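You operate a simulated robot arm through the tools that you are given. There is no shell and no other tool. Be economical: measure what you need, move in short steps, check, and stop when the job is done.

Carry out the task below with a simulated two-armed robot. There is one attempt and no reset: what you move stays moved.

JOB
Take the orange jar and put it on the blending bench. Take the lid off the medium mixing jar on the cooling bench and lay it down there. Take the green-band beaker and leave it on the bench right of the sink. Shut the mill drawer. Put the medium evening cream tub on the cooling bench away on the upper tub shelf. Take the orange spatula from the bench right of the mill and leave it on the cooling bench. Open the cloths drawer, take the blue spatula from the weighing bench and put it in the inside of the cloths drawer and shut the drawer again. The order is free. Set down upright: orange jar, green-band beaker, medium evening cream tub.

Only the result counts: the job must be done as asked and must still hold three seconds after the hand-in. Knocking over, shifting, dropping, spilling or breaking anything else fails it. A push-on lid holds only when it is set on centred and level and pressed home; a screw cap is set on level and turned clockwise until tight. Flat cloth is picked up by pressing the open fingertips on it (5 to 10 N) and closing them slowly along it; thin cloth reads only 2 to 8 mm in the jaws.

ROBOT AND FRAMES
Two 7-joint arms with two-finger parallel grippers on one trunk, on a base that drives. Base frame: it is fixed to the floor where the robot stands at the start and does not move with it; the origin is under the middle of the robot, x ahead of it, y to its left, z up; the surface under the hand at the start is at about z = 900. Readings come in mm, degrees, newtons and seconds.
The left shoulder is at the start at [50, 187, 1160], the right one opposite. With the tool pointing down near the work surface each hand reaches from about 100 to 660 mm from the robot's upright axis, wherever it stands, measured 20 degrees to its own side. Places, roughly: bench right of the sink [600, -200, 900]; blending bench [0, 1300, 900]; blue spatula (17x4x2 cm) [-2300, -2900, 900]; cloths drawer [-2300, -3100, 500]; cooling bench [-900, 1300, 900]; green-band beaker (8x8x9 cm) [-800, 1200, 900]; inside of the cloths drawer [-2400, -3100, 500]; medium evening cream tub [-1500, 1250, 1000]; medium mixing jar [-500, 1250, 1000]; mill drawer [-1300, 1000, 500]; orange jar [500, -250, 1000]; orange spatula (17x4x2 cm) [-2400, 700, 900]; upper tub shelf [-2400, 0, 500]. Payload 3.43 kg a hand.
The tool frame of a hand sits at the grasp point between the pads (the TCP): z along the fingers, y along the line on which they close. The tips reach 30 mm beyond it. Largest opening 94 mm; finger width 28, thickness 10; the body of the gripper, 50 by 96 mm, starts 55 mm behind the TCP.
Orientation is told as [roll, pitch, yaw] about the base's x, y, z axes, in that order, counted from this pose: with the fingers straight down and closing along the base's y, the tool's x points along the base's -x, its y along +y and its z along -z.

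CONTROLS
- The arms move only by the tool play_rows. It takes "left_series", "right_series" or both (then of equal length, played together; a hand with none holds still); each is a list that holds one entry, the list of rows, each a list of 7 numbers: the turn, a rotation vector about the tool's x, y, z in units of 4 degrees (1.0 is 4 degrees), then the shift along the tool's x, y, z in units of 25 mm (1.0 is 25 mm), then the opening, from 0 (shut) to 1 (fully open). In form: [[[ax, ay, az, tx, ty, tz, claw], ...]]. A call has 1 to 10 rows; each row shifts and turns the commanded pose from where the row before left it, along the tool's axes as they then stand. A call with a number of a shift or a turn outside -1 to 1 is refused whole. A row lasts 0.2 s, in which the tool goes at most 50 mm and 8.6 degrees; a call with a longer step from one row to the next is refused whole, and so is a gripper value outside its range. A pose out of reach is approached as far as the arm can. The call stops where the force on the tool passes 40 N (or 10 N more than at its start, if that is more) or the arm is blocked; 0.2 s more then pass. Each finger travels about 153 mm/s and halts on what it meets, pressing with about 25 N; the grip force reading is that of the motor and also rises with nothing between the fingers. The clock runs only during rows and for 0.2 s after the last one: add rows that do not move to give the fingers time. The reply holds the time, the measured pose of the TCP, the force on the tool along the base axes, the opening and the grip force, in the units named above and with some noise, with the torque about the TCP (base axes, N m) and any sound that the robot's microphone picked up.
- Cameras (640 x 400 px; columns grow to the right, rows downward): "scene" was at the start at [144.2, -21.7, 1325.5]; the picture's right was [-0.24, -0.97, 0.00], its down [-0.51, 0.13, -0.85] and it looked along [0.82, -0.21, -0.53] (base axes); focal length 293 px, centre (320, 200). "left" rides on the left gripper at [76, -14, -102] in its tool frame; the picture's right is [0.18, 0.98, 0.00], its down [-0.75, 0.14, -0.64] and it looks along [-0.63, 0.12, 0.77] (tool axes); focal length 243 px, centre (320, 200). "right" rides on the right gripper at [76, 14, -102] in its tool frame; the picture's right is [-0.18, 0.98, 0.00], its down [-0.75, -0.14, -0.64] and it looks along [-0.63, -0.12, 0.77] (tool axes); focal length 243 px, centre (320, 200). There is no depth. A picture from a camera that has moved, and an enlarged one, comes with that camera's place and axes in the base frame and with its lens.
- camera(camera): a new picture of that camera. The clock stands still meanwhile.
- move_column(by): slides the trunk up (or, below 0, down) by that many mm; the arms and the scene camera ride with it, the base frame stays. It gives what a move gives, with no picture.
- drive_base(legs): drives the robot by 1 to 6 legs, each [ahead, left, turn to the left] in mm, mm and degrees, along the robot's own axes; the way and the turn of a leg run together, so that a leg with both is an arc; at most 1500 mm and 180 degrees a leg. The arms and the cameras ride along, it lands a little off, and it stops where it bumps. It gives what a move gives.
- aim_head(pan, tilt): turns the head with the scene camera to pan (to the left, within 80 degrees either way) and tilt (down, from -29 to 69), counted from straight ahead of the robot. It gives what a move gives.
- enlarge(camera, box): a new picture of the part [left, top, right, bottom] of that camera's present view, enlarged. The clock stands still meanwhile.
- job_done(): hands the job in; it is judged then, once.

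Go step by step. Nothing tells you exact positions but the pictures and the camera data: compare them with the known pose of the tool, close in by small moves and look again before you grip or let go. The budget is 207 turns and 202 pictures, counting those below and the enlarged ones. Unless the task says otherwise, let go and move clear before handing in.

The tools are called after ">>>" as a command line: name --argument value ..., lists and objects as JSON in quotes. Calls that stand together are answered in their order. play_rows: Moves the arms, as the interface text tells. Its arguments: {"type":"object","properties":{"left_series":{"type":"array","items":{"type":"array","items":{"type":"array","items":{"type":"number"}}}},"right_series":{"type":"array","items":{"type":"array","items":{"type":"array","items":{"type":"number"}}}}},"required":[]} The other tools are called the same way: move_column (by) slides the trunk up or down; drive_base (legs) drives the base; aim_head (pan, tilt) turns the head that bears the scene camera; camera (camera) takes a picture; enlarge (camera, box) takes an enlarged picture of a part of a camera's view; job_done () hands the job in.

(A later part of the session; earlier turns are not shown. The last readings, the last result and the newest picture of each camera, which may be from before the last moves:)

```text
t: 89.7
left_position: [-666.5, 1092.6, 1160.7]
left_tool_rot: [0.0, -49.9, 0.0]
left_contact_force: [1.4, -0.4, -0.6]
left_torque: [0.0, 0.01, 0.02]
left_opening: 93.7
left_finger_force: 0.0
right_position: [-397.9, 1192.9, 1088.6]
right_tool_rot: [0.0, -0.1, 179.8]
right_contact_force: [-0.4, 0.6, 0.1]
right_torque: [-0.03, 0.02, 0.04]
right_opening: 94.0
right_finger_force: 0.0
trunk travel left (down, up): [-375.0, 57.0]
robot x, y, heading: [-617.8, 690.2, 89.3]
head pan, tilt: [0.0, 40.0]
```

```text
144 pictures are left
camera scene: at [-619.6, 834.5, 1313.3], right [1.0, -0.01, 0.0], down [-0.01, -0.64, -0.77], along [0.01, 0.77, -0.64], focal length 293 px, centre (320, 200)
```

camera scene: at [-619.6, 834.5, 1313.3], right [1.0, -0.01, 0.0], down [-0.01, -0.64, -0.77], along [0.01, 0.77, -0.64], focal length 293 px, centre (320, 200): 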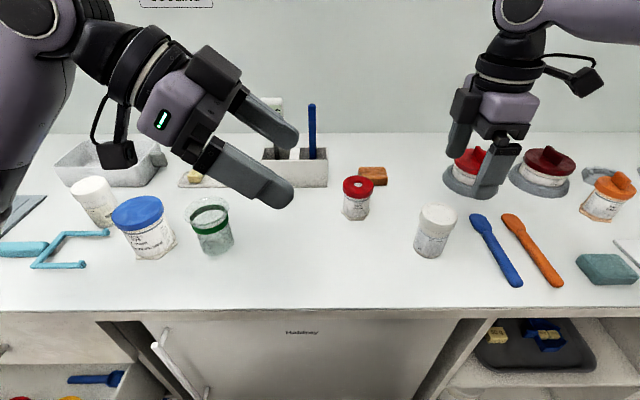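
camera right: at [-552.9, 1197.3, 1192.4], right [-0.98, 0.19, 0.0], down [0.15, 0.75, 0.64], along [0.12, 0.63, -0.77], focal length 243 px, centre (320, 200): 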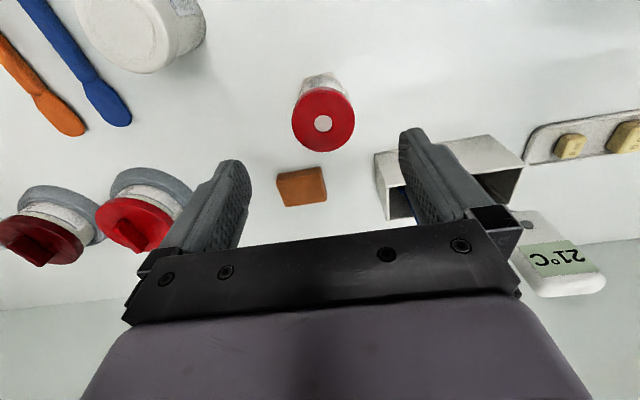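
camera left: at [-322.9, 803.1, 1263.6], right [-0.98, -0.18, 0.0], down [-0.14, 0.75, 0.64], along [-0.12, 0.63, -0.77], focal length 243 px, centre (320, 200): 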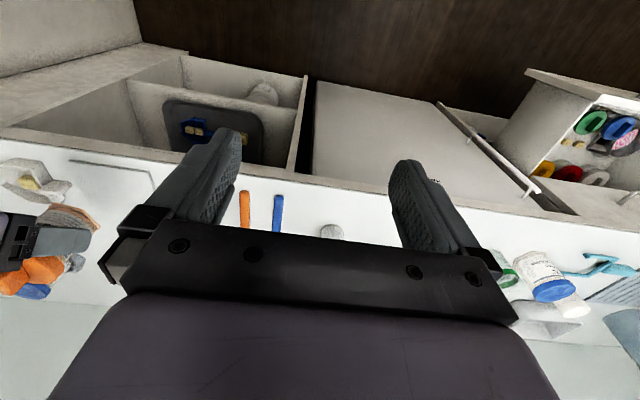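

>>> play_rows --left_series '[[[0, 0, 0, 0.2, 0.83, 0.3, 1], [0, 0, 0, 0.2, 0.83, 0.3, 1], [0, 0, 0, 0.2, 0.83, 0.3, 1], [0, 0, 0, 0.2, 0.83, 0.3, 1], [0, 0, 0, 0.4, 0.83, 0.6, 1], [0, 0, 0, 0.4, 0.83, 0.6, 1], [0, 0, 0, 0.6, 0.83, 0.8, 1], [0, 0, 0, 0.6, 0.83, 0.8, 1], [0, 0, 0, 0.7, 0.83, 0.9, 1], [0, 0, 0, 0, 0, 0, 1]]]'

>>> camera --camera "left"

>>> camera --camera "scene"

```text
t: 91.9
left_position: [-630.2, 1280.8, 1015.5]
left_tool_rot: [0.2, -50.0, -0.1]
left_contact_force: [-1.2, -0.5, 0.0]
left_torque: [-0.01, -0.01, 0.0]
left_opening: 93.8
left_finger_force: 0.1
right_position: [-397.4, 1192.0, 1089.0]
right_tool_rot: [0.0, -0.2, 179.8]
right_contact_force: [-0.6, -0.3, 0.0]
right_torque: [-0.02, 0.0, 0.02]
right_opening: 94.2
right_finger_force: 0.0
trunk travel left (down, up): [-375.0, 57.0]
robot x, y, heading: [-619.9, 692.1, 89.7]
head pan, tilt: [0.0, 40.0]
```

```text
143 pictures are left
camera left: at [-758.4, 1266.7, 1023.6], right [-0.12, 0.98, -0.14], down [-0.01, 0.14, 0.99], along [0.99, 0.12, -0.01], focal length 243 px, centre (320, 200)
```

left: 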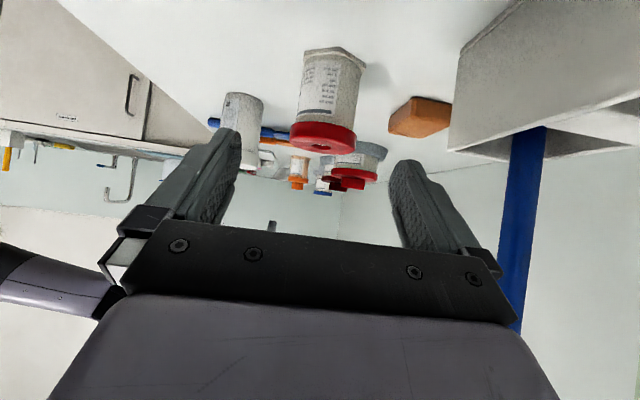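

```text
142 pictures are left
camera scene: at [-619.7, 834.3, 1313.3], right [1.0, -0.01, 0.0], down [-0.01, -0.64, -0.77], along [0.01, 0.77, -0.64], focal length 293 px, centre (320, 200)
```

scene: 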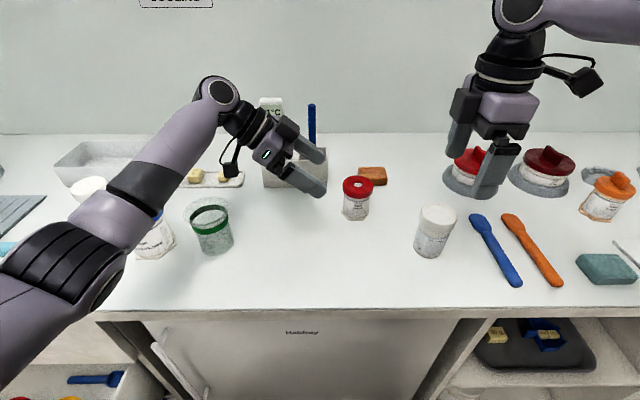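

>>> enlarge --camera "left" --box '[260, 30, 400, 170]'

```text
2.86 times, centred on (330, 100) of left
camera zoom: at [-758.4, 1266.7, 1023.6], right [-0.12, 0.98, -0.14], down [-0.01, 0.14, 0.99], along [0.99, 0.12, -0.01], focal length 693 px, centre (291, 486)
```

zoom: 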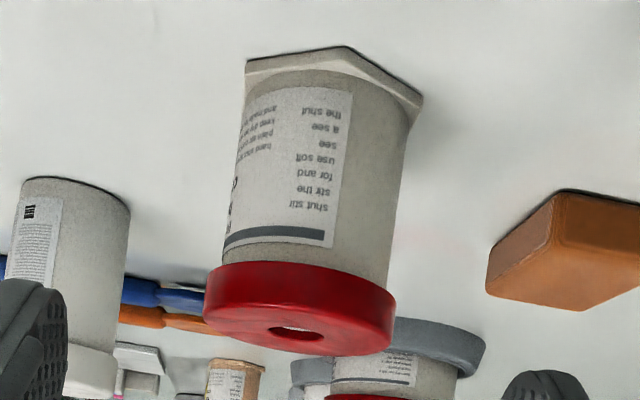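

>>> play_rows --left_series '[[[0, 0, 0, 0.03, 0.08, 0.7, 1], [0, 0, 0, 0.03, 0.08, 0.7, 1], [0, 0, 0, 0.03, 0, 0.7, 1], [0, 0, 0, 0, 0, 0.7, 1], [0, 0, 0, 0, 0, 0, 1]]]'

>>> camera --camera "left"

>>> camera --camera "scene"

```text
t: 93.1
left_position: [-578.2, 1284.1, 968.5]
left_tool_rot: [0.1, -49.9, 0.0]
left_contact_force: [0.6, 0.1, 0.0]
left_torque: [0.01, 0.02, 0.03]
left_opening: 93.9
left_finger_force: 0.0
right_position: [-396.9, 1193.5, 1088.6]
right_tool_rot: [-0.1, -0.3, 180.0]
right_contact_force: [-0.6, 0.1, 0.3]
right_torque: [0.04, 0.0, 0.04]
right_opening: 94.2
right_finger_force: 0.1
trunk travel left (down, up): [-375.0, 57.0]
robot x, y, heading: [-617.5, 691.4, 89.3]
head pan, tilt: [0.0, 40.0]
```

```text
140 pictures are left
camera left: at [-705.8, 1269.7, 976.6], right [-0.12, 0.98, -0.14], down [-0.01, 0.14, 0.99], along [0.99, 0.12, -0.01], focal length 243 px, centre (320, 200)
```

left: 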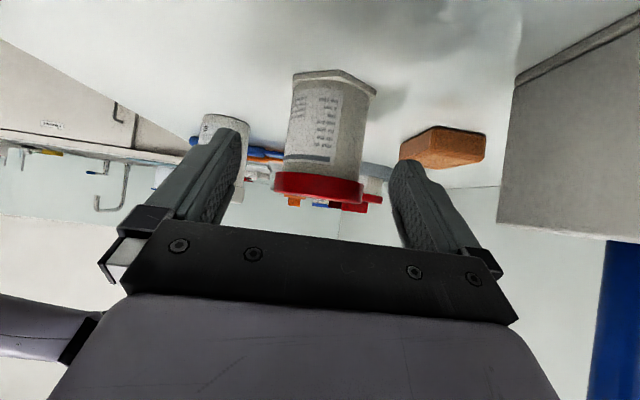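

```text
139 pictures are left
camera scene: at [-619.7, 834.5, 1313.3], right [1.0, -0.01, 0.0], down [-0.01, -0.64, -0.77], along [0.01, 0.77, -0.64], focal length 293 px, centre (320, 200)
```

scene: 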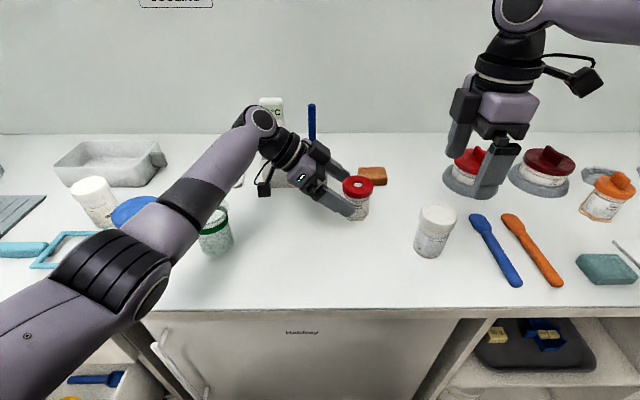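

>>> enlarge --camera "scene" --box '[60, 90, 380, 290]'

```text
2.00 times, centred on (220, 190) of scene
camera zoom: at [-619.7, 834.5, 1313.3], right [1.0, -0.01, 0.0], down [-0.01, -0.64, -0.77], along [0.01, 0.77, -0.64], focal length 587 px, centre (520, 220)
```

zoom: 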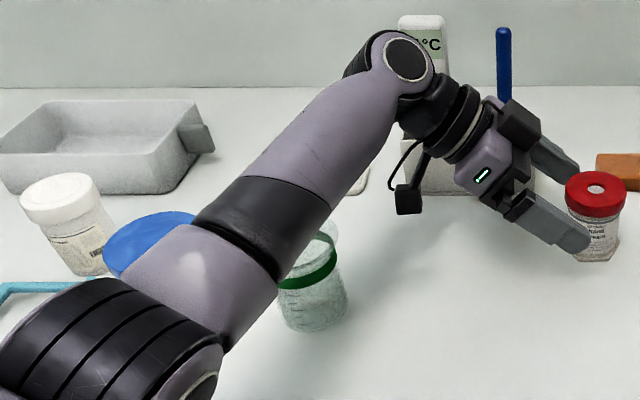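

The left forearm would brush the beaker, so I take the beaker first. I withdraw the left hand and turn it for a front-left approach to the beaker.

>>> play_rows --left_series '[[[0, 0, 0, -0.2, 0, -0.8, 1], [0, 0, 0, -0.2, 0, -0.8, 1], [0, 0, 0, -0.3, 0, -0.8, 1], [0, 0, 0, -0.6, -0.4, -0.6, 1], [0, 0, 0, -0.6, -0.8, -0.6, 1], [0, 0, 0, -0.6, -0.9, -0.6, 1], [0, 0, 0, 0, -0.9, 0, 1], [0, 0, 0, 0, -0.9, 0, 1], [0, 0, 0, 0, -0.9, -0.5, 1], [0, 0, 0, 0, -0.9, -0.5, 1]]]'

>>> play_rows --left_series '[[[-0.766, 0, -0.643, 0, 0, -0.5, 1], [-0.766, 0, -0.643, 0, 0, -0.5, 1], [-0.766, 0, -0.643, 0, 0, 0, 1], [-0.766, 0, -0.643, 0, 0, 0, 1], [-0.766, 0, -0.643, 0, 0, 0, 1], [-0.766, 0, -0.643, 0, 0, 0, 1], [-0.766, 0, -0.643, 0, 0, 0, 1], [-0.766, 0, -0.643, 0, 0, 0, 1], [-0.766, 0, -0.643, 0, 0, 0, 1], [-0.766, 0, -0.643, 0, 0, 0, 1]]]'

>>> camera --camera "left"

>>> camera --camera "scene"

```text
t: 95.3
left_position: [-637.5, 1139.9, 1100.4]
left_tool_rot: [-0.1, -49.9, 0.1]
left_contact_force: [0.3, -0.1, 0.7]
left_torque: [0.04, 0.0, -0.02]
left_opening: 94.1
left_finger_force: 0.1
right_position: [-399.1, 1192.4, 1088.0]
right_tool_rot: [-0.1, -0.2, 180.0]
right_contact_force: [0.2, -0.2, 0.3]
right_torque: [0.0, 0.01, 0.03]
right_opening: 93.9
right_finger_force: 0.0
trunk travel left (down, up): [-375.0, 57.0]
robot x, y, heading: [-620.6, 693.9, 89.4]
head pan, tilt: [0.0, 40.0]
```

```text
t: 97.5
left_position: [-656.6, 1140.1, 1116.4]
left_tool_rot: [0.2, -49.8, 40.0]
left_contact_force: [-0.3, -0.6, -0.1]
left_torque: [-0.03, 0.01, 0.0]
left_opening: 94.1
left_finger_force: 0.0
right_position: [-397.8, 1193.1, 1087.9]
right_tool_rot: [-0.1, -0.3, 179.8]
right_contact_force: [0.2, 0.1, -0.5]
right_torque: [-0.02, 0.0, 0.0]
right_opening: 93.9
right_finger_force: 0.1
trunk travel left (down, up): [-375.0, 57.0]
robot x, y, heading: [-620.2, 691.6, 89.6]
head pan, tilt: [0.0, 40.0]
```

```text
137 pictures are left
camera left: at [-745.4, 1047.2, 1123.7], right [-0.72, 0.68, -0.14], down [-0.09, 0.1, 0.99], along [0.68, 0.73, -0.01], focal length 243 px, centre (320, 200)
```

left: 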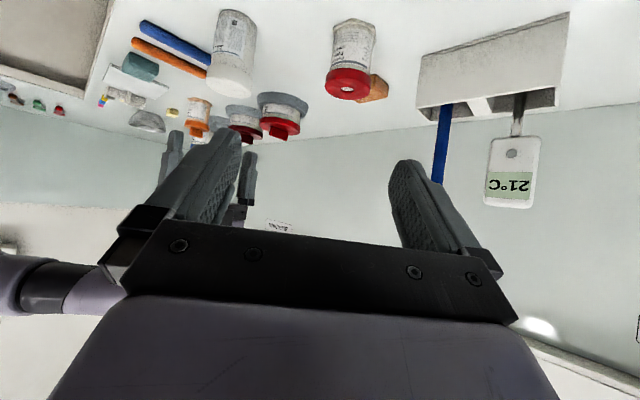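

```text
136 pictures are left
camera scene: at [-619.5, 834.4, 1313.3], right [1.0, -0.01, 0.0], down [-0.01, -0.64, -0.77], along [0.01, 0.77, -0.64], focal length 293 px, centre (320, 200)
```

scene: 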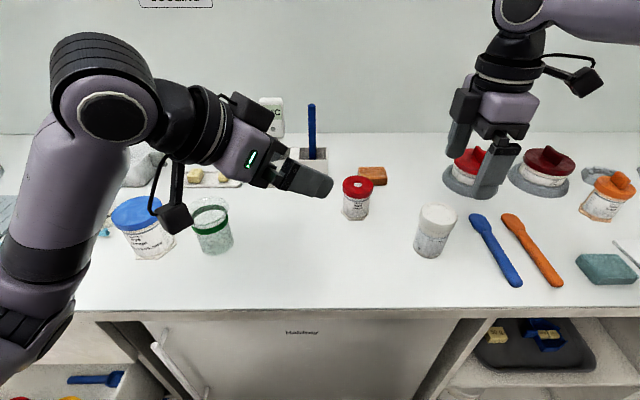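

>>> play_rows --left_series '[[[-0.766, 0, -0.643, 0, 0, -0.8, 1], [-0.766, 0, -0.643, 0, 0, -0.8, 1], [-0.766, 0, -0.643, 0, 0, -0.8, 1], [-0.766, 0, -0.643, 0, 0, 0, 1], [-0.766, 0, -0.643, 0, 0, 0, 1]]]'

>>> play_rows --left_series '[[[0, 0, 0, 0.5, 0.8, 0, 1], [0, 0, 0, 0.6, 0.8, 0, 1], [0, 0, 0, 0.6, 0.8, 0, 1], [0, 0, 0, 0.6, 0.8, 0, 1], [0, 0, 0, 0.6, 0.8, 0, 1], [0, 0, 0, 0.6, 0.8, 0, 1], [0, 0, 0, 0.6, 0.8, 0, 1], [0, 0, 0, 0.6, 0.8, 0, 1], [0, 0, 0, 0, 0, 0, 1]]]'

>>> camera --camera "left"

>>> camera --camera "scene"

```text
t: 98.7
left_position: [-689.1, 1106.9, 1152.9]
left_tool_rot: [0.3, -50.0, 59.8]
left_contact_force: [-0.3, 0.5, -0.1]
left_torque: [0.01, -0.04, -0.02]
left_opening: 94.1
left_finger_force: 0.0
right_position: [-397.8, 1194.0, 1089.3]
right_tool_rot: [-0.1, -0.2, 179.8]
right_contact_force: [-0.2, 0.2, -0.2]
right_torque: [0.01, 0.01, -0.02]
right_opening: 93.8
right_finger_force: 0.2
trunk travel left (down, up): [-375.0, 57.0]
robot x, y, heading: [-621.2, 689.7, 89.4]
head pan, tilt: [0.0, 40.0]
```

```text
t: 100.7
left_position: [-865.9, 1124.9, 1063.8]
left_tool_rot: [0.3, -50.0, 59.8]
left_contact_force: [-0.2, 0.2, -0.4]
left_torque: [0.0, -0.02, 0.01]
left_opening: 94.2
left_finger_force: 0.1
right_position: [-396.6, 1192.7, 1089.0]
right_tool_rot: [0.0, -0.2, 179.9]
right_contact_force: [-0.1, -0.3, -0.2]
right_torque: [-0.01, -0.01, -0.02]
right_opening: 94.0
right_finger_force: 0.1
trunk travel left (down, up): [-375.0, 57.0]
robot x, y, heading: [-621.5, 694.3, 89.4]
head pan, tilt: [0.0, 40.0]
```

```text
135 pictures are left
camera left: at [-917.8, 1006.3, 1072.5], right [-0.91, 0.39, -0.14], down [-0.12, 0.06, 0.99], along [0.39, 0.92, -0.01], focal length 243 px, centre (320, 200)
```

left: 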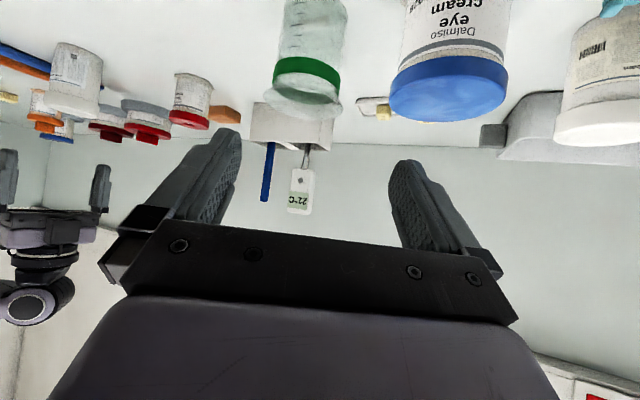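

```text
134 pictures are left
camera scene: at [-619.4, 834.5, 1313.3], right [1.0, -0.01, 0.0], down [-0.01, -0.64, -0.77], along [0.01, 0.77, -0.64], focal length 293 px, centre (320, 200)
```

scene: 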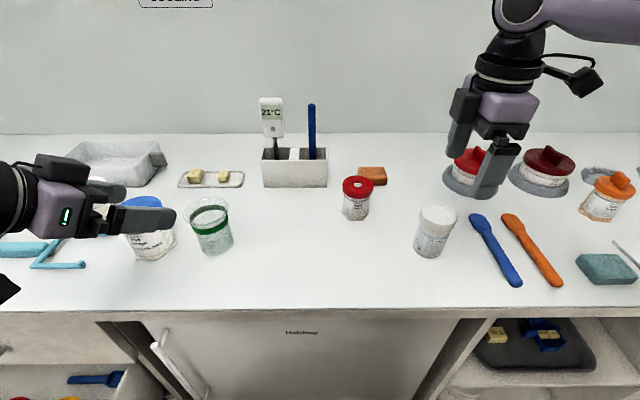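

>>> play_rows --left_series '[[[0, 0, 0, 0.4, -0.3, 0.6, 1], [0, 0, 0, 0.4, -0.3, 0.6, 1], [0, 0, 0, 0.4, 0, 0.6, 1], [0, 0, 0, 0.13, 0, 0.6, 1], [0, 0, 0, 0, 0, 0, 1]]]'

>>> camera --camera "left"

>>> enlarge --camera "scene" --box '[60, 140, 320, 300]'

```text
t: 101.9
left_position: [-840.2, 1136.6, 999.1]
left_tool_rot: [0.2, -49.9, 59.9]
left_contact_force: [0.6, -0.4, 0.7]
left_torque: [-0.01, 0.05, 0.01]
left_opening: 93.9
left_finger_force: 0.0
right_position: [-397.9, 1193.0, 1088.7]
right_tool_rot: [0.0, -0.2, 179.9]
right_contact_force: [-0.2, -0.8, 0.1]
right_torque: [0.01, -0.01, -0.02]
right_opening: 94.1
right_finger_force: 0.0
trunk travel left (down, up): [-375.0, 57.0]
robot x, y, heading: [-620.3, 689.7, 89.5]
head pan, tilt: [0.0, 40.0]
```

```text
133 pictures are left
camera left: at [-892.6, 1019.5, 1007.1], right [-0.91, 0.39, -0.14], down [-0.12, 0.06, 0.99], along [0.39, 0.92, -0.01], focal length 243 px, centre (320, 200)
```

left: 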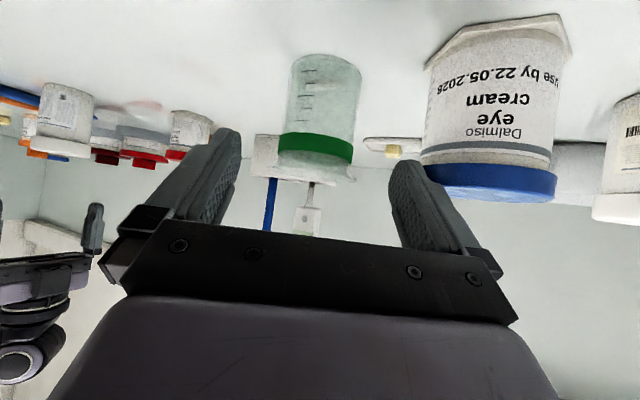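

```text
2.46 times, centred on (190, 220) of scene
camera zoom: at [-619.6, 834.4, 1313.3], right [1.0, -0.01, 0.0], down [-0.01, -0.64, -0.77], along [0.01, 0.77, -0.64], focal length 722 px, centre (640, 151)
```

zoom: 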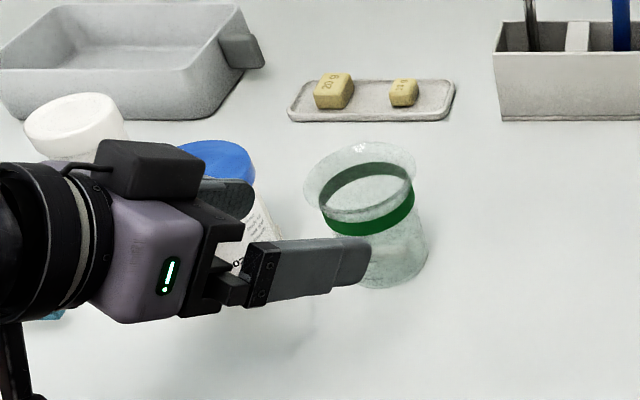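

>>> play_rows --left_series '[[[0, 0, 0, 0, 0.13, 0.7, 1], [0, 0, 0, 0, 0, 0.7, 1], [0, 0, 0, 0, 0, 0.7, 1], [0, 0, 0, 0, 0, 0, 1]]]'

>>> camera --camera "left"

>>> enlarge --camera "scene" --box '[60, 140, 320, 300]'

```text
t: 102.9
left_position: [-822.3, 1172.9, 965.2]
left_tool_rot: [0.2, -50.0, 59.9]
left_contact_force: [-0.1, 0.1, -0.2]
left_torque: [-0.01, 0.02, 0.01]
left_opening: 94.1
left_finger_force: 0.1
right_position: [-398.4, 1193.3, 1088.1]
right_tool_rot: [-0.1, -0.2, 180.0]
right_contact_force: [-0.3, 0.7, -0.1]
right_torque: [0.02, -0.01, -0.02]
right_opening: 93.9
right_finger_force: 0.1
trunk travel left (down, up): [-375.0, 57.0]
robot x, y, heading: [-614.4, 694.5, 89.3]
head pan, tilt: [0.0, 40.0]
```

```text
131 pictures are left
camera left: at [-874.4, 1055.0, 973.9], right [-0.91, 0.39, -0.14], down [-0.12, 0.06, 0.99], along [0.39, 0.92, -0.01], focal length 243 px, centre (320, 200)
```

left: 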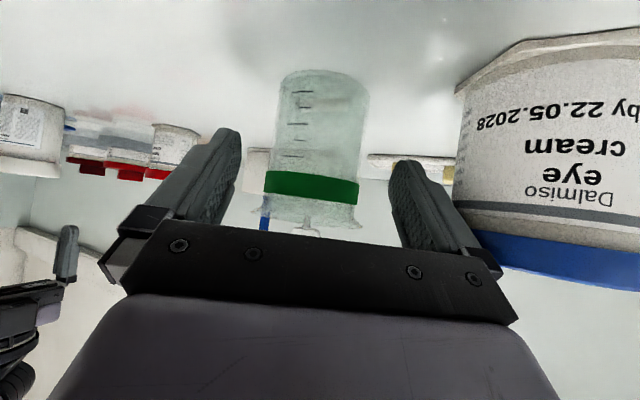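

```text
2.46 times, centred on (190, 220) of scene
camera zoom: at [-619.6, 834.4, 1313.3], right [1.0, -0.01, 0.0], down [-0.01, -0.64, -0.77], along [0.01, 0.77, -0.64], focal length 722 px, centre (640, 151)
```

zoom: 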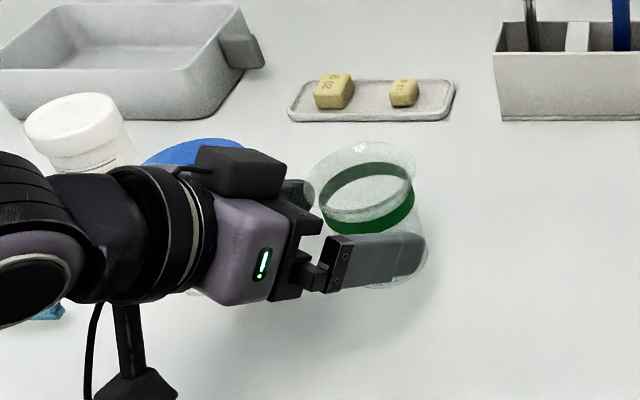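

>>> play_rows --left_series '[[[0, 0, 0, 0, 0, 0.7, 1], [0, 0, 0, 0, 0, 0.7, 1], [0, 0, 0, 0, 0, 0, 1]]]'

>>> camera --camera "left"

```text
t: 103.7
left_position: [-809.2, 1196.2, 942.2]
left_tool_rot: [0.2, -49.9, 59.9]
left_contact_force: [-0.1, 0.5, 0.8]
left_torque: [0.0, -0.05, -0.01]
left_opening: 94.0
left_finger_force: 0.0
right_position: [-398.1, 1192.0, 1088.6]
right_tool_rot: [-0.1, -0.2, 179.9]
right_contact_force: [0.0, -0.6, -0.7]
right_torque: [-0.01, -0.06, 0.0]
right_opening: 94.0
right_finger_force: 0.2
trunk travel left (down, up): [-375.0, 57.0]
robot x, y, heading: [-619.9, 693.0, 89.5]
head pan, tilt: [0.0, 40.0]
```

```text
129 pictures are left
camera left: at [-860.7, 1078.3, 950.8], right [-0.91, 0.39, -0.14], down [-0.12, 0.06, 0.99], along [0.39, 0.92, -0.01], focal length 243 px, centre (320, 200)
```

left: 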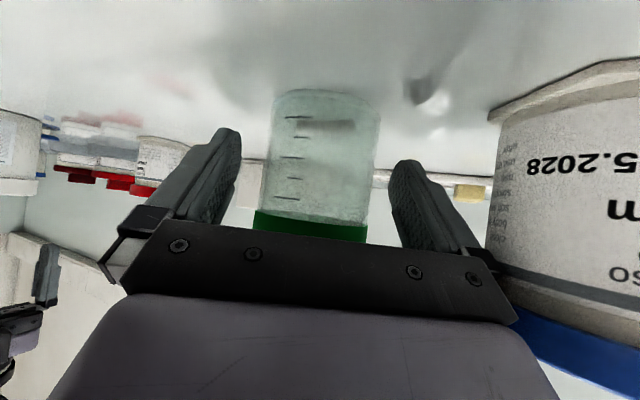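

Centred on the beaker body below the rim. Closing slowly.

>>> play_rows --left_series '[[[0, 0, 0, 0, 0, 0, 0.9], [0, 0, 0, 0, 0, 0, 0.82], [0, 0, 0, 0, 0, 0, 0.74], [0, 0, 0, 0, 0, 0, 0.66], [0, 0, 0, 0, 0, 0, 0.6], [0, 0, 0, 0, 0, 0, 0.6]]]'

>>> camera --camera "left"

```text
t: 105.1
left_position: [-809.5, 1195.8, 943.2]
left_tool_rot: [0.1, -49.9, 59.9]
left_contact_force: [-0.2, -0.2, 0.8]
left_torque: [0.01, 0.07, 0.03]
left_opening: 62.5
left_finger_force: 24.9
right_position: [-398.6, 1192.8, 1088.7]
right_tool_rot: [-0.1, -0.2, 179.9]
right_contact_force: [0.2, 0.3, 0.3]
right_torque: [0.0, 0.02, 0.01]
right_opening: 94.1
right_finger_force: 0.1
trunk travel left (down, up): [-375.0, 57.0]
robot x, y, heading: [-619.5, 691.7, 89.5]
head pan, tilt: [0.0, 40.0]
```

```text
128 pictures are left
camera left: at [-860.8, 1078.1, 951.1], right [-0.91, 0.39, -0.14], down [-0.12, 0.06, 0.99], along [0.39, 0.92, -0.01], focal length 243 px, centre (320, 200)
```

left: 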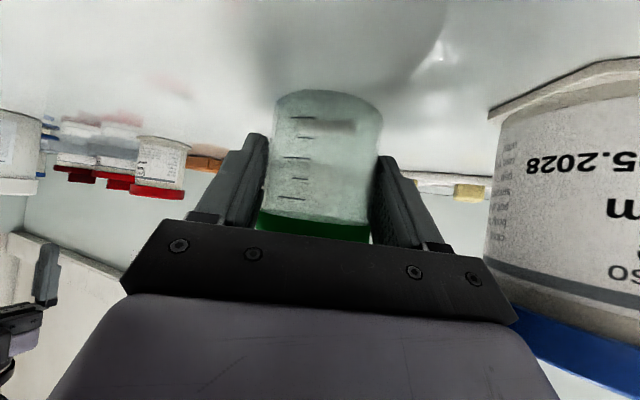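

>>> play_rows --left_series '[[[0, 0, 0, -0.3, 0, -0.26, 0.55], [0, 0, 0, -0.6, 0, -0.5, 0.55], [0, 0, 0, -0.6, 0, -0.5, 0.55], [0, 0, 0, -0.6, 0, -0.5, 0.55], [0, 0, 0, -0.6, 0, -0.5, 0.55], [0, 0, 0, -0.6, 0, -0.5, 0.55], [0, 0, 0, -0.6, 0, -0.6, 0.55], [0, 0, 0, 0, 0, 0, 0.55]]]'

>>> camera --camera "left"

>>> camera --camera "scene"

```text
t: 106.9
left_position: [-810.1, 1192.4, 1070.1]
left_tool_rot: [0.1, -50.0, 59.8]
left_contact_force: [0.5, -0.7, -1.0]
left_torque: [0.02, -0.01, -0.03]
left_opening: 62.5
left_finger_force: 24.9
right_position: [-397.8, 1192.1, 1089.2]
right_tool_rot: [-0.1, -0.3, 179.9]
right_contact_force: [0.2, 0.1, 0.7]
right_torque: [-0.02, -0.01, 0.0]
right_opening: 94.0
right_finger_force: 0.0
trunk travel left (down, up): [-375.0, 57.0]
robot x, y, heading: [-616.3, 692.6, 89.5]
head pan, tilt: [0.0, 40.0]
```

```text
127 pictures are left
camera left: at [-861.9, 1075.1, 1079.3], right [-0.91, 0.39, -0.14], down [-0.12, 0.06, 0.99], along [0.39, 0.92, -0.01], focal length 243 px, centre (320, 200)
```

left: 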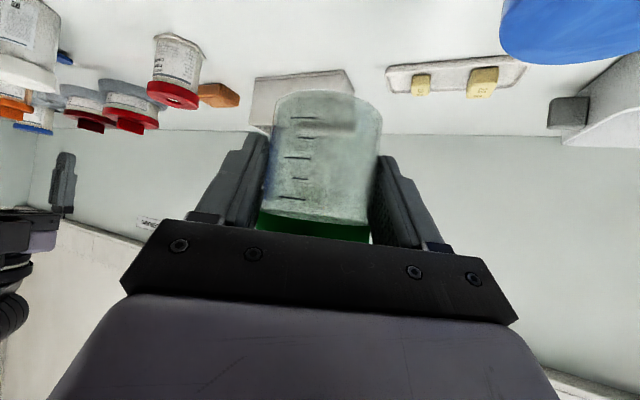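

```text
126 pictures are left
camera scene: at [-619.6, 834.6, 1313.2], right [1.0, -0.01, 0.0], down [-0.01, -0.64, -0.77], along [0.01, 0.77, -0.64], focal length 293 px, centre (320, 200)
```

scene: 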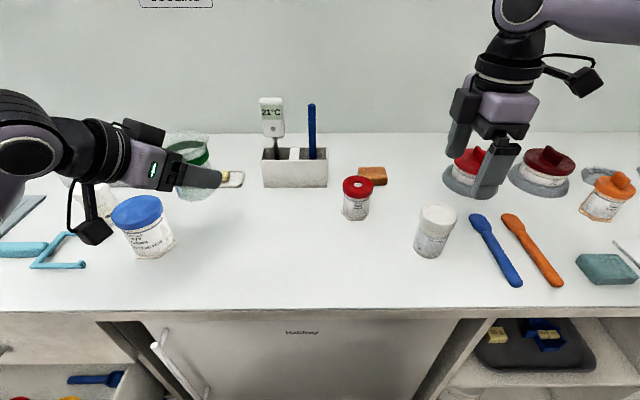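

The beaker is held. I carry it to the bench right of the sink, and raise the right hand for clearance.

>>> play_rows --right_series '[[[0, 0, 0, 0, 0, -0.8, 1], [0, 0, 0, 0, 0, -0.8, 1], [0, 0, 0, 0, 0, -0.8, 1]]]'

>>> drive_base --legs '[[-350, 0, 0], [0, 0, -90], [0, -940, 0], [350, 0, 0]]'

>>> aim_head --pan 10 --tilt 32

>>> camera --camera "scene"

>>> camera --camera "right"

```text
t: 107.7
left_position: [-810.1, 1193.1, 1070.3]
left_tool_rot: [0.2, -50.0, 59.9]
left_contact_force: [-0.4, 0.2, -1.3]
left_torque: [-0.01, -0.03, -0.01]
left_opening: 62.6
left_finger_force: 24.8
right_position: [-396.7, 1191.6, 1148.1]
right_tool_rot: [-0.2, -0.3, 179.8]
right_contact_force: [0.6, -0.5, 0.6]
right_torque: [-0.01, 0.01, 0.01]
right_opening: 94.1
right_finger_force: 0.1
trunk travel left (down, up): [-375.0, 57.0]
robot x, y, heading: [-620.2, 689.6, 89.4]
head pan, tilt: [0.0, 40.0]
```

```text
t: 124.0
left_position: [223.9, -444.1, 1070.5]
left_tool_rot: [0.1, -49.9, -30.9]
left_contact_force: [0.2, 0.8, -0.7]
left_torque: [0.01, 0.02, -0.01]
left_opening: 61.7
left_finger_force: 25.4
right_position: [218.4, -858.7, 1147.7]
right_tool_rot: [-0.2, -0.4, 88.9]
right_contact_force: [0.3, 0.6, 0.4]
right_torque: [-0.01, -0.01, 0.01]
right_opening: 93.9
right_finger_force: 0.0
trunk travel left (down, up): [-375.0, 57.0]
robot x, y, heading: [-280.8, -629.8, -1.3]
head pan, tilt: [0.0, 40.0]
```

```text
t: 124.8
left_position: [224.1, -445.4, 1071.1]
left_tool_rot: [0.1, -50.1, -30.9]
left_contact_force: [-0.2, 0.4, -1.3]
left_torque: [-0.01, -0.01, -0.02]
left_opening: 61.5
left_finger_force: 25.3
right_position: [218.0, -858.5, 1147.9]
right_tool_rot: [-0.3, -0.2, 89.1]
right_contact_force: [-0.1, -0.1, -0.3]
right_torque: [0.02, 0.0, -0.02]
right_opening: 94.2
right_finger_force: 0.1
trunk travel left (down, up): [-375.0, 57.0]
robot x, y, heading: [-279.9, -632.3, -0.8]
head pan, tilt: [10.0, 32.0]
```

```text
125 pictures are left
camera scene: at [-134.2, -616.4, 1325.4], right [0.15, -0.99, 0.0], down [-0.52, -0.08, -0.85], along [0.84, 0.13, -0.53], focal length 293 px, centre (320, 200)
```

scene: 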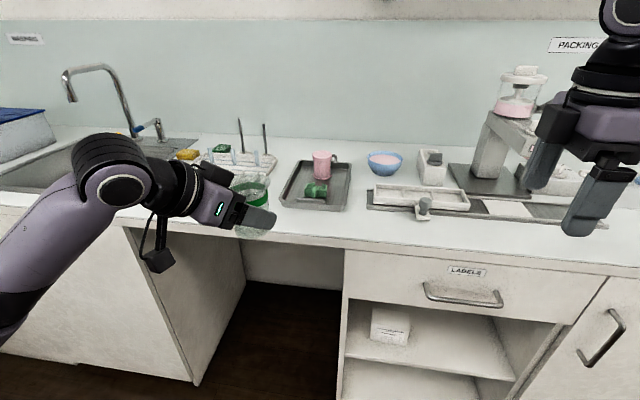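

```text
124 pictures are left
camera right: at [203.8, -934.6, 1250.3], right [-0.98, 0.2, 0.0], down [0.15, 0.75, 0.65], along [0.13, 0.63, -0.76], focal length 243 px, centre (320, 200)
```

right: 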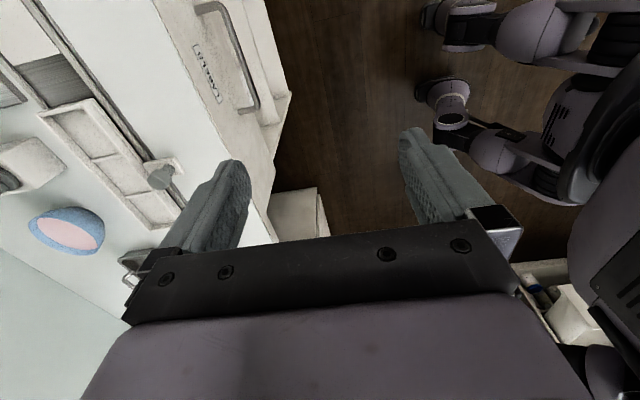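

>>> drive_base --legs '[[205, 45, 0]]'

>>> aim_head --pan 15 --tilt 42

>>> camera --camera "scene"

>>> camera --camera "left"

```text
t: 126.4
left_position: [429.1, -403.5, 1070.1]
left_tool_rot: [0.0, -49.9, -30.8]
left_contact_force: [0.6, 0.3, -0.8]
left_torque: [-0.03, 0.0, 0.0]
left_opening: 61.5
left_finger_force: 25.1
right_position: [422.6, -817.8, 1147.7]
right_tool_rot: [-0.2, -0.4, 89.0]
right_contact_force: [0.1, -0.1, 0.1]
right_torque: [0.0, 0.01, 0.03]
right_opening: 94.0
right_finger_force: 0.1
trunk travel left (down, up): [-375.0, 57.0]
robot x, y, heading: [-77.3, -587.8, -1.4]
head pan, tilt: [10.0, 32.0]
```

```text
t: 127.1
left_position: [428.2, -405.0, 1071.0]
left_tool_rot: [0.0, -50.1, -30.9]
left_contact_force: [-0.3, -0.9, -0.9]
left_torque: [-0.03, 0.01, 0.03]
left_opening: 61.6
left_finger_force: 24.9
right_position: [422.4, -818.3, 1147.6]
right_tool_rot: [-0.2, -0.4, 89.1]
right_contact_force: [0.2, 0.6, 0.5]
right_torque: [0.0, 0.03, -0.01]
right_opening: 93.8
right_finger_force: 0.1
trunk travel left (down, up): [-375.0, 57.0]
robot x, y, heading: [-77.0, -592.1, -1.3]
head pan, tilt: [15.0, 42.0]
```

```text
123 pictures are left
camera scene: at [62.5, -569.9, 1310.4], right [0.24, -0.97, 0.0], down [-0.65, -0.16, -0.74], along [0.72, 0.18, -0.67], focal length 293 px, centre (320, 200)
```

scene: 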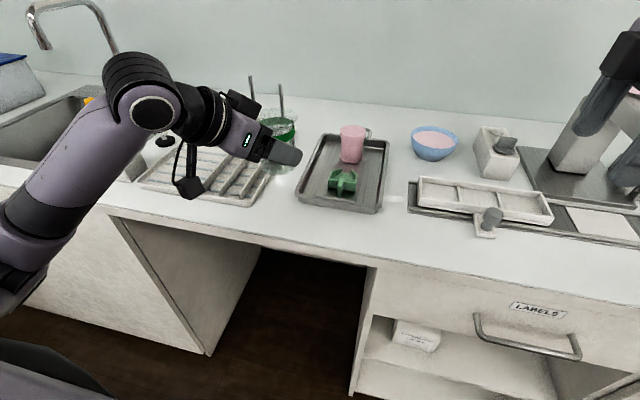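

```text
122 pictures are left
camera left: at [311.0, -351.8, 1079.0], right [0.4, 0.91, -0.14], down [0.07, 0.12, 0.99], along [0.91, -0.41, -0.01], focal length 243 px, centre (320, 200)
```

left: 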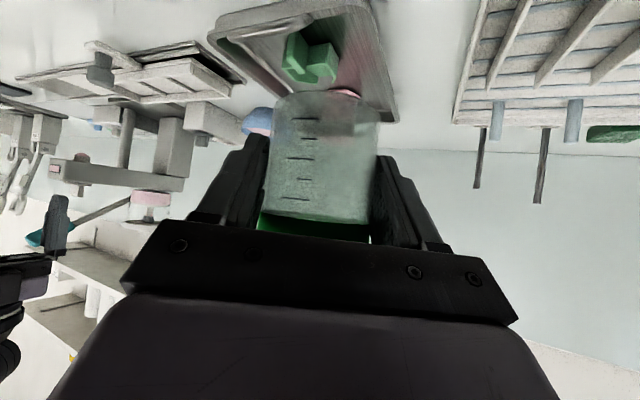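

>>> play_rows --left_series '[[[0, 0, 0, 0.61, 0.12, 0.82, 0.55], [0, 0, 0, 0.76, 0, 0.64, 0.55], [0, 0, 0, 0.76, 0, 0.64, 0.55], [0, 0, 0, 0.66, 0, 0.56, 0.55], [0, 0, 0, 0.3, 0, 0.26, 0.55], [0, 0, 0, 0, 0, 0, 0.55]]]'

>>> camera --camera "left"

>>> enlarge --camera "scene" --box '[140, 90, 400, 260]'

```text
t: 128.5
left_position: [433.4, -406.9, 964.5]
left_tool_rot: [0.2, -50.1, -30.8]
left_contact_force: [-0.5, -0.4, -0.5]
left_torque: [0.04, 0.01, -0.01]
left_opening: 61.6
left_finger_force: 24.8
right_position: [422.7, -818.1, 1148.9]
right_tool_rot: [-0.2, -0.3, 89.1]
right_contact_force: [-1.1, -0.2, -0.2]
right_torque: [0.01, -0.02, 0.01]
right_opening: 94.1
right_finger_force: 0.1
trunk travel left (down, up): [-375.0, 57.0]
robot x, y, heading: [-78.8, -586.5, -1.3]
head pan, tilt: [15.0, 42.0]
```

```text
121 pictures are left
camera left: at [316.6, -352.8, 973.0], right [0.4, 0.91, -0.14], down [0.07, 0.12, 0.99], along [0.91, -0.41, -0.01], focal length 243 px, centre (320, 200)
```

left: 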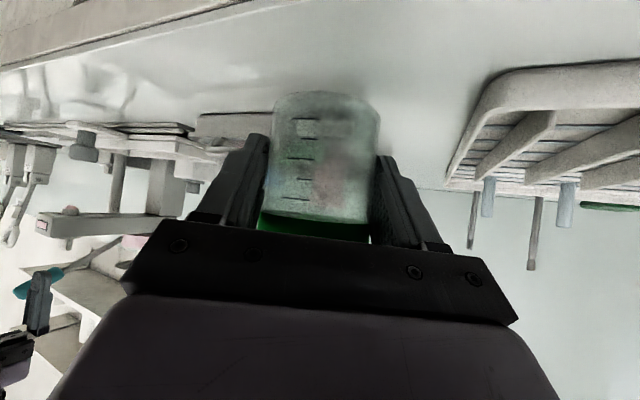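

```text
2.35 times, centred on (270, 175) of scene
camera zoom: at [62.5, -569.9, 1310.3], right [0.24, -0.97, 0.0], down [-0.65, -0.16, -0.74], along [0.72, 0.18, -0.67], focal length 690 px, centre (438, 259)
```

zoom: 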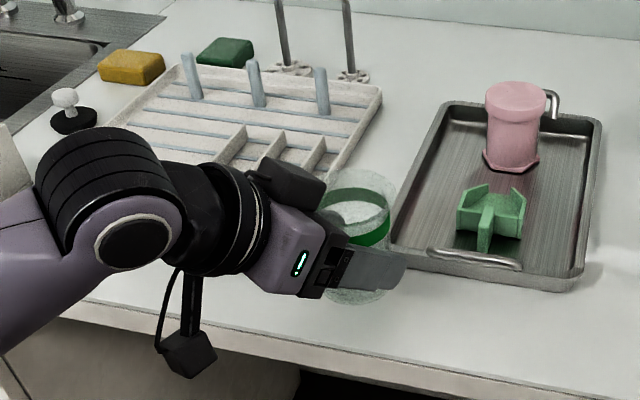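

>>> play_rows --left_series '[[[0, 0, 0, 0.15, 0, 0.13, 0.55], [0, 0, 0, 0.15, 0, 0.13, 0.55], [0, 0, 0, 0.12, 0, 0.1, 0.55], [0, 0, 0, 0.09, 0, 0.08, 0.55], [0, 0, 0, 0, 0, 0, 0.55]]]'

>>> camera --camera "left"

```text
t: 129.7
left_position: [433.7, -406.0, 947.5]
left_tool_rot: [0.1, -50.0, -30.9]
left_contact_force: [-0.4, 0.2, -0.9]
left_torque: [0.0, 0.04, -0.02]
left_opening: 61.6
left_finger_force: 24.9
right_position: [421.8, -818.6, 1147.8]
right_tool_rot: [-0.2, -0.4, 89.1]
right_contact_force: [-0.2, -0.1, 0.3]
right_torque: [-0.01, 0.01, -0.02]
right_opening: 93.8
right_finger_force: 0.0
trunk travel left (down, up): [-375.0, 57.0]
robot x, y, heading: [-76.5, -590.4, -1.2]
head pan, tilt: [15.0, 42.0]
```

```text
119 pictures are left
camera left: at [317.9, -353.0, 956.4], right [0.4, 0.91, -0.14], down [0.07, 0.12, 0.99], along [0.91, -0.41, -0.01], focal length 243 px, centre (320, 200)
```

left: 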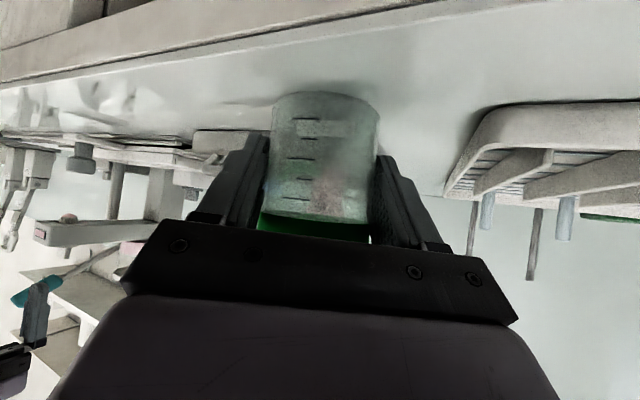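

>>> play_rows --left_series '[[[0, 0, 0, 0.06, 0, 0.05, 0.55], [0, 0, 0, 0.06, 0, 0.05, 0.55], [0, 0, 0, 0.05, 0, 0.04, 0.55], [0, 0, 0, 0, 0, 0, 0.55]]]'

```text
t: 130.7
left_position: [434.2, -405.9, 943.9]
left_tool_rot: [0.3, -50.0, -31.0]
left_contact_force: [-0.6, 0.1, 5.9]
left_torque: [0.14, -0.03, 0.07]
left_opening: 61.5
left_finger_force: 24.5
right_position: [421.7, -818.1, 1149.5]
right_tool_rot: [-0.2, -0.3, 89.1]
right_contact_force: [0.1, 1.6, -0.5]
right_torque: [0.0, 0.01, -0.01]
right_opening: 94.1
right_finger_force: 0.2
trunk travel left (down, up): [-375.0, 57.0]
robot x, y, heading: [-78.3, -589.0, -1.4]
head pan, tilt: [15.0, 42.0]
```

Contact. I open and pull back along the fingers.

>>> play_rows --left_series '[[[0, 0, 0, 0, 0, 0, 0.7], [0, 0, 0, 0, 0, 0, 0.85], [0, 0, 0, 0, 0, 0, 1], [0, 0, 0, 0, 0, 0, 1], [0, 0, 0, 0, 0, -0.6, 1], [0, 0, 0, 0, 0, -0.9, 1], [0, 0, 0, 0, 0, -0.9, 1], [0, 0, 0, 0, 0, -0.9, 1], [0, 0, 0, 0, 0, -0.9, 1], [0, 0, 0, 0, 0, -0.9, 1]]]'

>>> camera --camera "scene"

>>> camera --camera "left"

```text
t: 132.9
left_position: [351.4, -355.4, 1025.0]
left_tool_rot: [0.1, -50.0, -30.8]
left_contact_force: [0.8, -0.3, 0.1]
left_torque: [0.01, 0.02, 0.02]
left_opening: 94.0
left_finger_force: 0.1
right_position: [422.9, -817.5, 1148.6]
right_tool_rot: [-0.2, -0.3, 89.0]
right_contact_force: [0.4, 0.1, 0.4]
right_torque: [0.02, -0.02, 0.01]
right_opening: 93.9
right_finger_force: 0.1
trunk travel left (down, up): [-375.0, 57.0]
robot x, y, heading: [-75.5, -589.6, -1.0]
head pan, tilt: [15.0, 42.0]
```

```text
118 pictures are left
camera scene: at [62.2, -569.9, 1310.3], right [0.24, -0.97, 0.0], down [-0.65, -0.16, -0.74], along [0.72, 0.18, -0.67], focal length 293 px, centre (320, 200)
```

scene: 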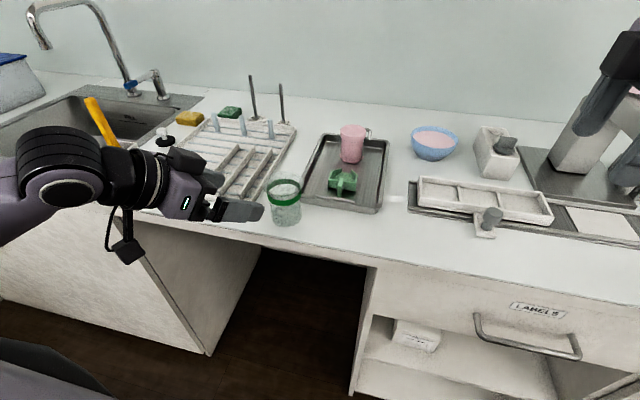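

```text
117 pictures are left
camera left: at [234.2, -302.1, 1033.5], right [0.4, 0.91, -0.14], down [0.07, 0.12, 0.99], along [0.91, -0.41, -0.01], focal length 243 px, centre (320, 200)
```

left: 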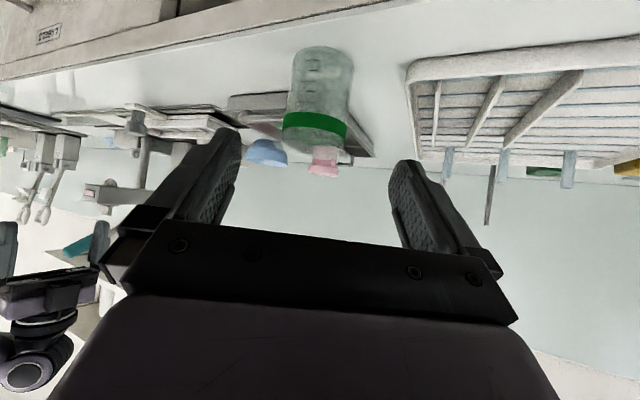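

Beaker is set down upright. Back to the cooling bench for the lid; I turn the left hand back to the side approach on the way.

>>> drive_base --legs '[[-545, 0, 0], [0, 930, 0], [0, 0, 91], [350, 0, 0]]'

>>> play_rows --left_series '[[[0.766, 0, 0.643, 0, 0, -0.6, 1], [0.766, 0, 0.643, 0, 0, -0.6, 1], [0.766, 0, 0.643, 0, 0, -0.6, 1], [0.766, 0, 0.643, 0, 0, 0, 1], [0.766, 0, 0.643, 0, 0, 0, 1], [0.766, 0, 0.643, 0, 0, 0, 1], [0.766, 0, 0.643, 0, 0, 0, 1], [0.766, 0, 0.643, 0, 0, 0, 1], [0.766, 0, 0.643, 0, 0, 0, 1], [0.766, 0, 0.643, 0, 0, 0, 1]]]'

>>> play_rows --left_series '[[[0.766, 0, 0.643, 0, 0, 0, 1], [0.766, 0, 0.643, 0, 0, 0, 1], [0.766, 0, 0.643, 0, 0, 0, 1], [0.766, 0, 0.643, 0, 0, 0, 1], [0.766, 0, 0.643, 0, 0, 0, 1], [0, 0, 0, 0, 0, 0, 1]]]'

>>> aim_head --pan 0 --tilt 40

>>> camera --camera "scene"

```text
t: 150.0
left_position: [-862.2, 1138.1, 1024.7]
left_tool_rot: [0.1, -50.0, 61.0]
left_contact_force: [0.3, 0.5, 0.0]
left_torque: [0.0, 0.01, 0.01]
left_opening: 93.9
left_finger_force: 0.0
right_position: [-402.1, 1224.7, 1147.5]
right_tool_rot: [-0.3, -0.3, -178.9]
right_contact_force: [-0.5, 0.1, 0.6]
right_torque: [0.0, 0.03, -0.03]
right_opening: 94.1
right_finger_force: 0.1
trunk travel left (down, up): [-375.0, 57.0]
robot x, y, heading: [-617.3, 720.8, 90.7]
head pan, tilt: [15.0, 42.0]
```

```text
t: 152.2
left_position: [-882.1, 1108.9, 1054.1]
left_tool_rot: [0.2, -49.9, 21.2]
left_contact_force: [0.7, 0.0, 0.8]
left_torque: [-0.02, 0.01, 0.01]
left_opening: 93.9
left_finger_force: 0.2
right_position: [-402.9, 1223.9, 1148.5]
right_tool_rot: [-0.3, -0.2, -178.9]
right_contact_force: [-1.0, -0.2, -0.4]
right_torque: [0.0, -0.01, 0.02]
right_opening: 93.8
right_finger_force: 0.1
trunk travel left (down, up): [-375.0, 57.0]
robot x, y, heading: [-612.8, 719.9, 90.6]
head pan, tilt: [15.0, 42.0]
```

```text
t: 153.6
left_position: [-882.7, 1107.2, 1053.7]
left_tool_rot: [0.1, -49.8, 1.1]
left_contact_force: [0.6, -0.4, 0.2]
left_torque: [0.03, 0.01, 0.01]
left_opening: 94.0
left_finger_force: 0.1
right_position: [-403.3, 1224.7, 1148.2]
right_tool_rot: [-0.3, -0.3, -178.8]
right_contact_force: [-0.9, 0.3, 0.2]
right_torque: [0.03, -0.01, 0.0]
right_opening: 93.5
right_finger_force: 0.0
trunk travel left (down, up): [-375.0, 57.0]
robot x, y, heading: [-615.7, 715.0, 90.8]
head pan, tilt: [15.0, 42.0]
```

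```text
t: 154.4
left_position: [-882.3, 1109.5, 1054.6]
left_tool_rot: [0.1, -49.9, 1.2]
left_contact_force: [-1.2, -0.4, -0.1]
left_torque: [0.01, -0.01, 0.02]
left_opening: 94.2
left_finger_force: 0.1
right_position: [-402.8, 1225.0, 1148.2]
right_tool_rot: [-0.2, -0.3, -179.0]
right_contact_force: [0.1, 0.3, 0.7]
right_torque: [0.01, 0.0, -0.03]
right_opening: 94.1
right_finger_force: 0.1
trunk travel left (down, up): [-375.0, 57.0]
robot x, y, heading: [-610.0, 716.6, 90.4]
head pan, tilt: [0.0, 40.0]
```

```text
116 pictures are left
camera scene: at [-618.1, 862.1, 1313.3], right [1.0, 0.01, 0.0], down [0.01, -0.64, -0.77], along [-0.01, 0.77, -0.64], focal length 293 px, centre (320, 200)
```

scene: 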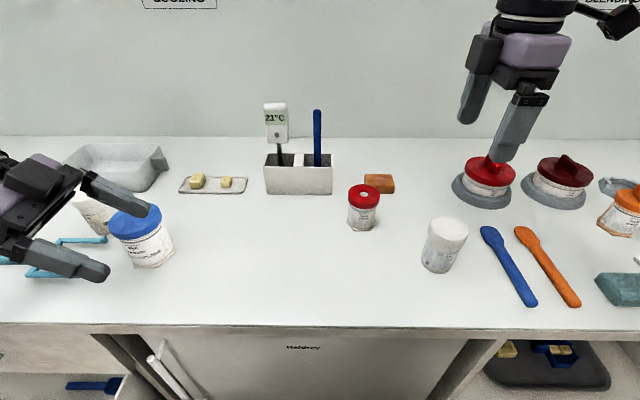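

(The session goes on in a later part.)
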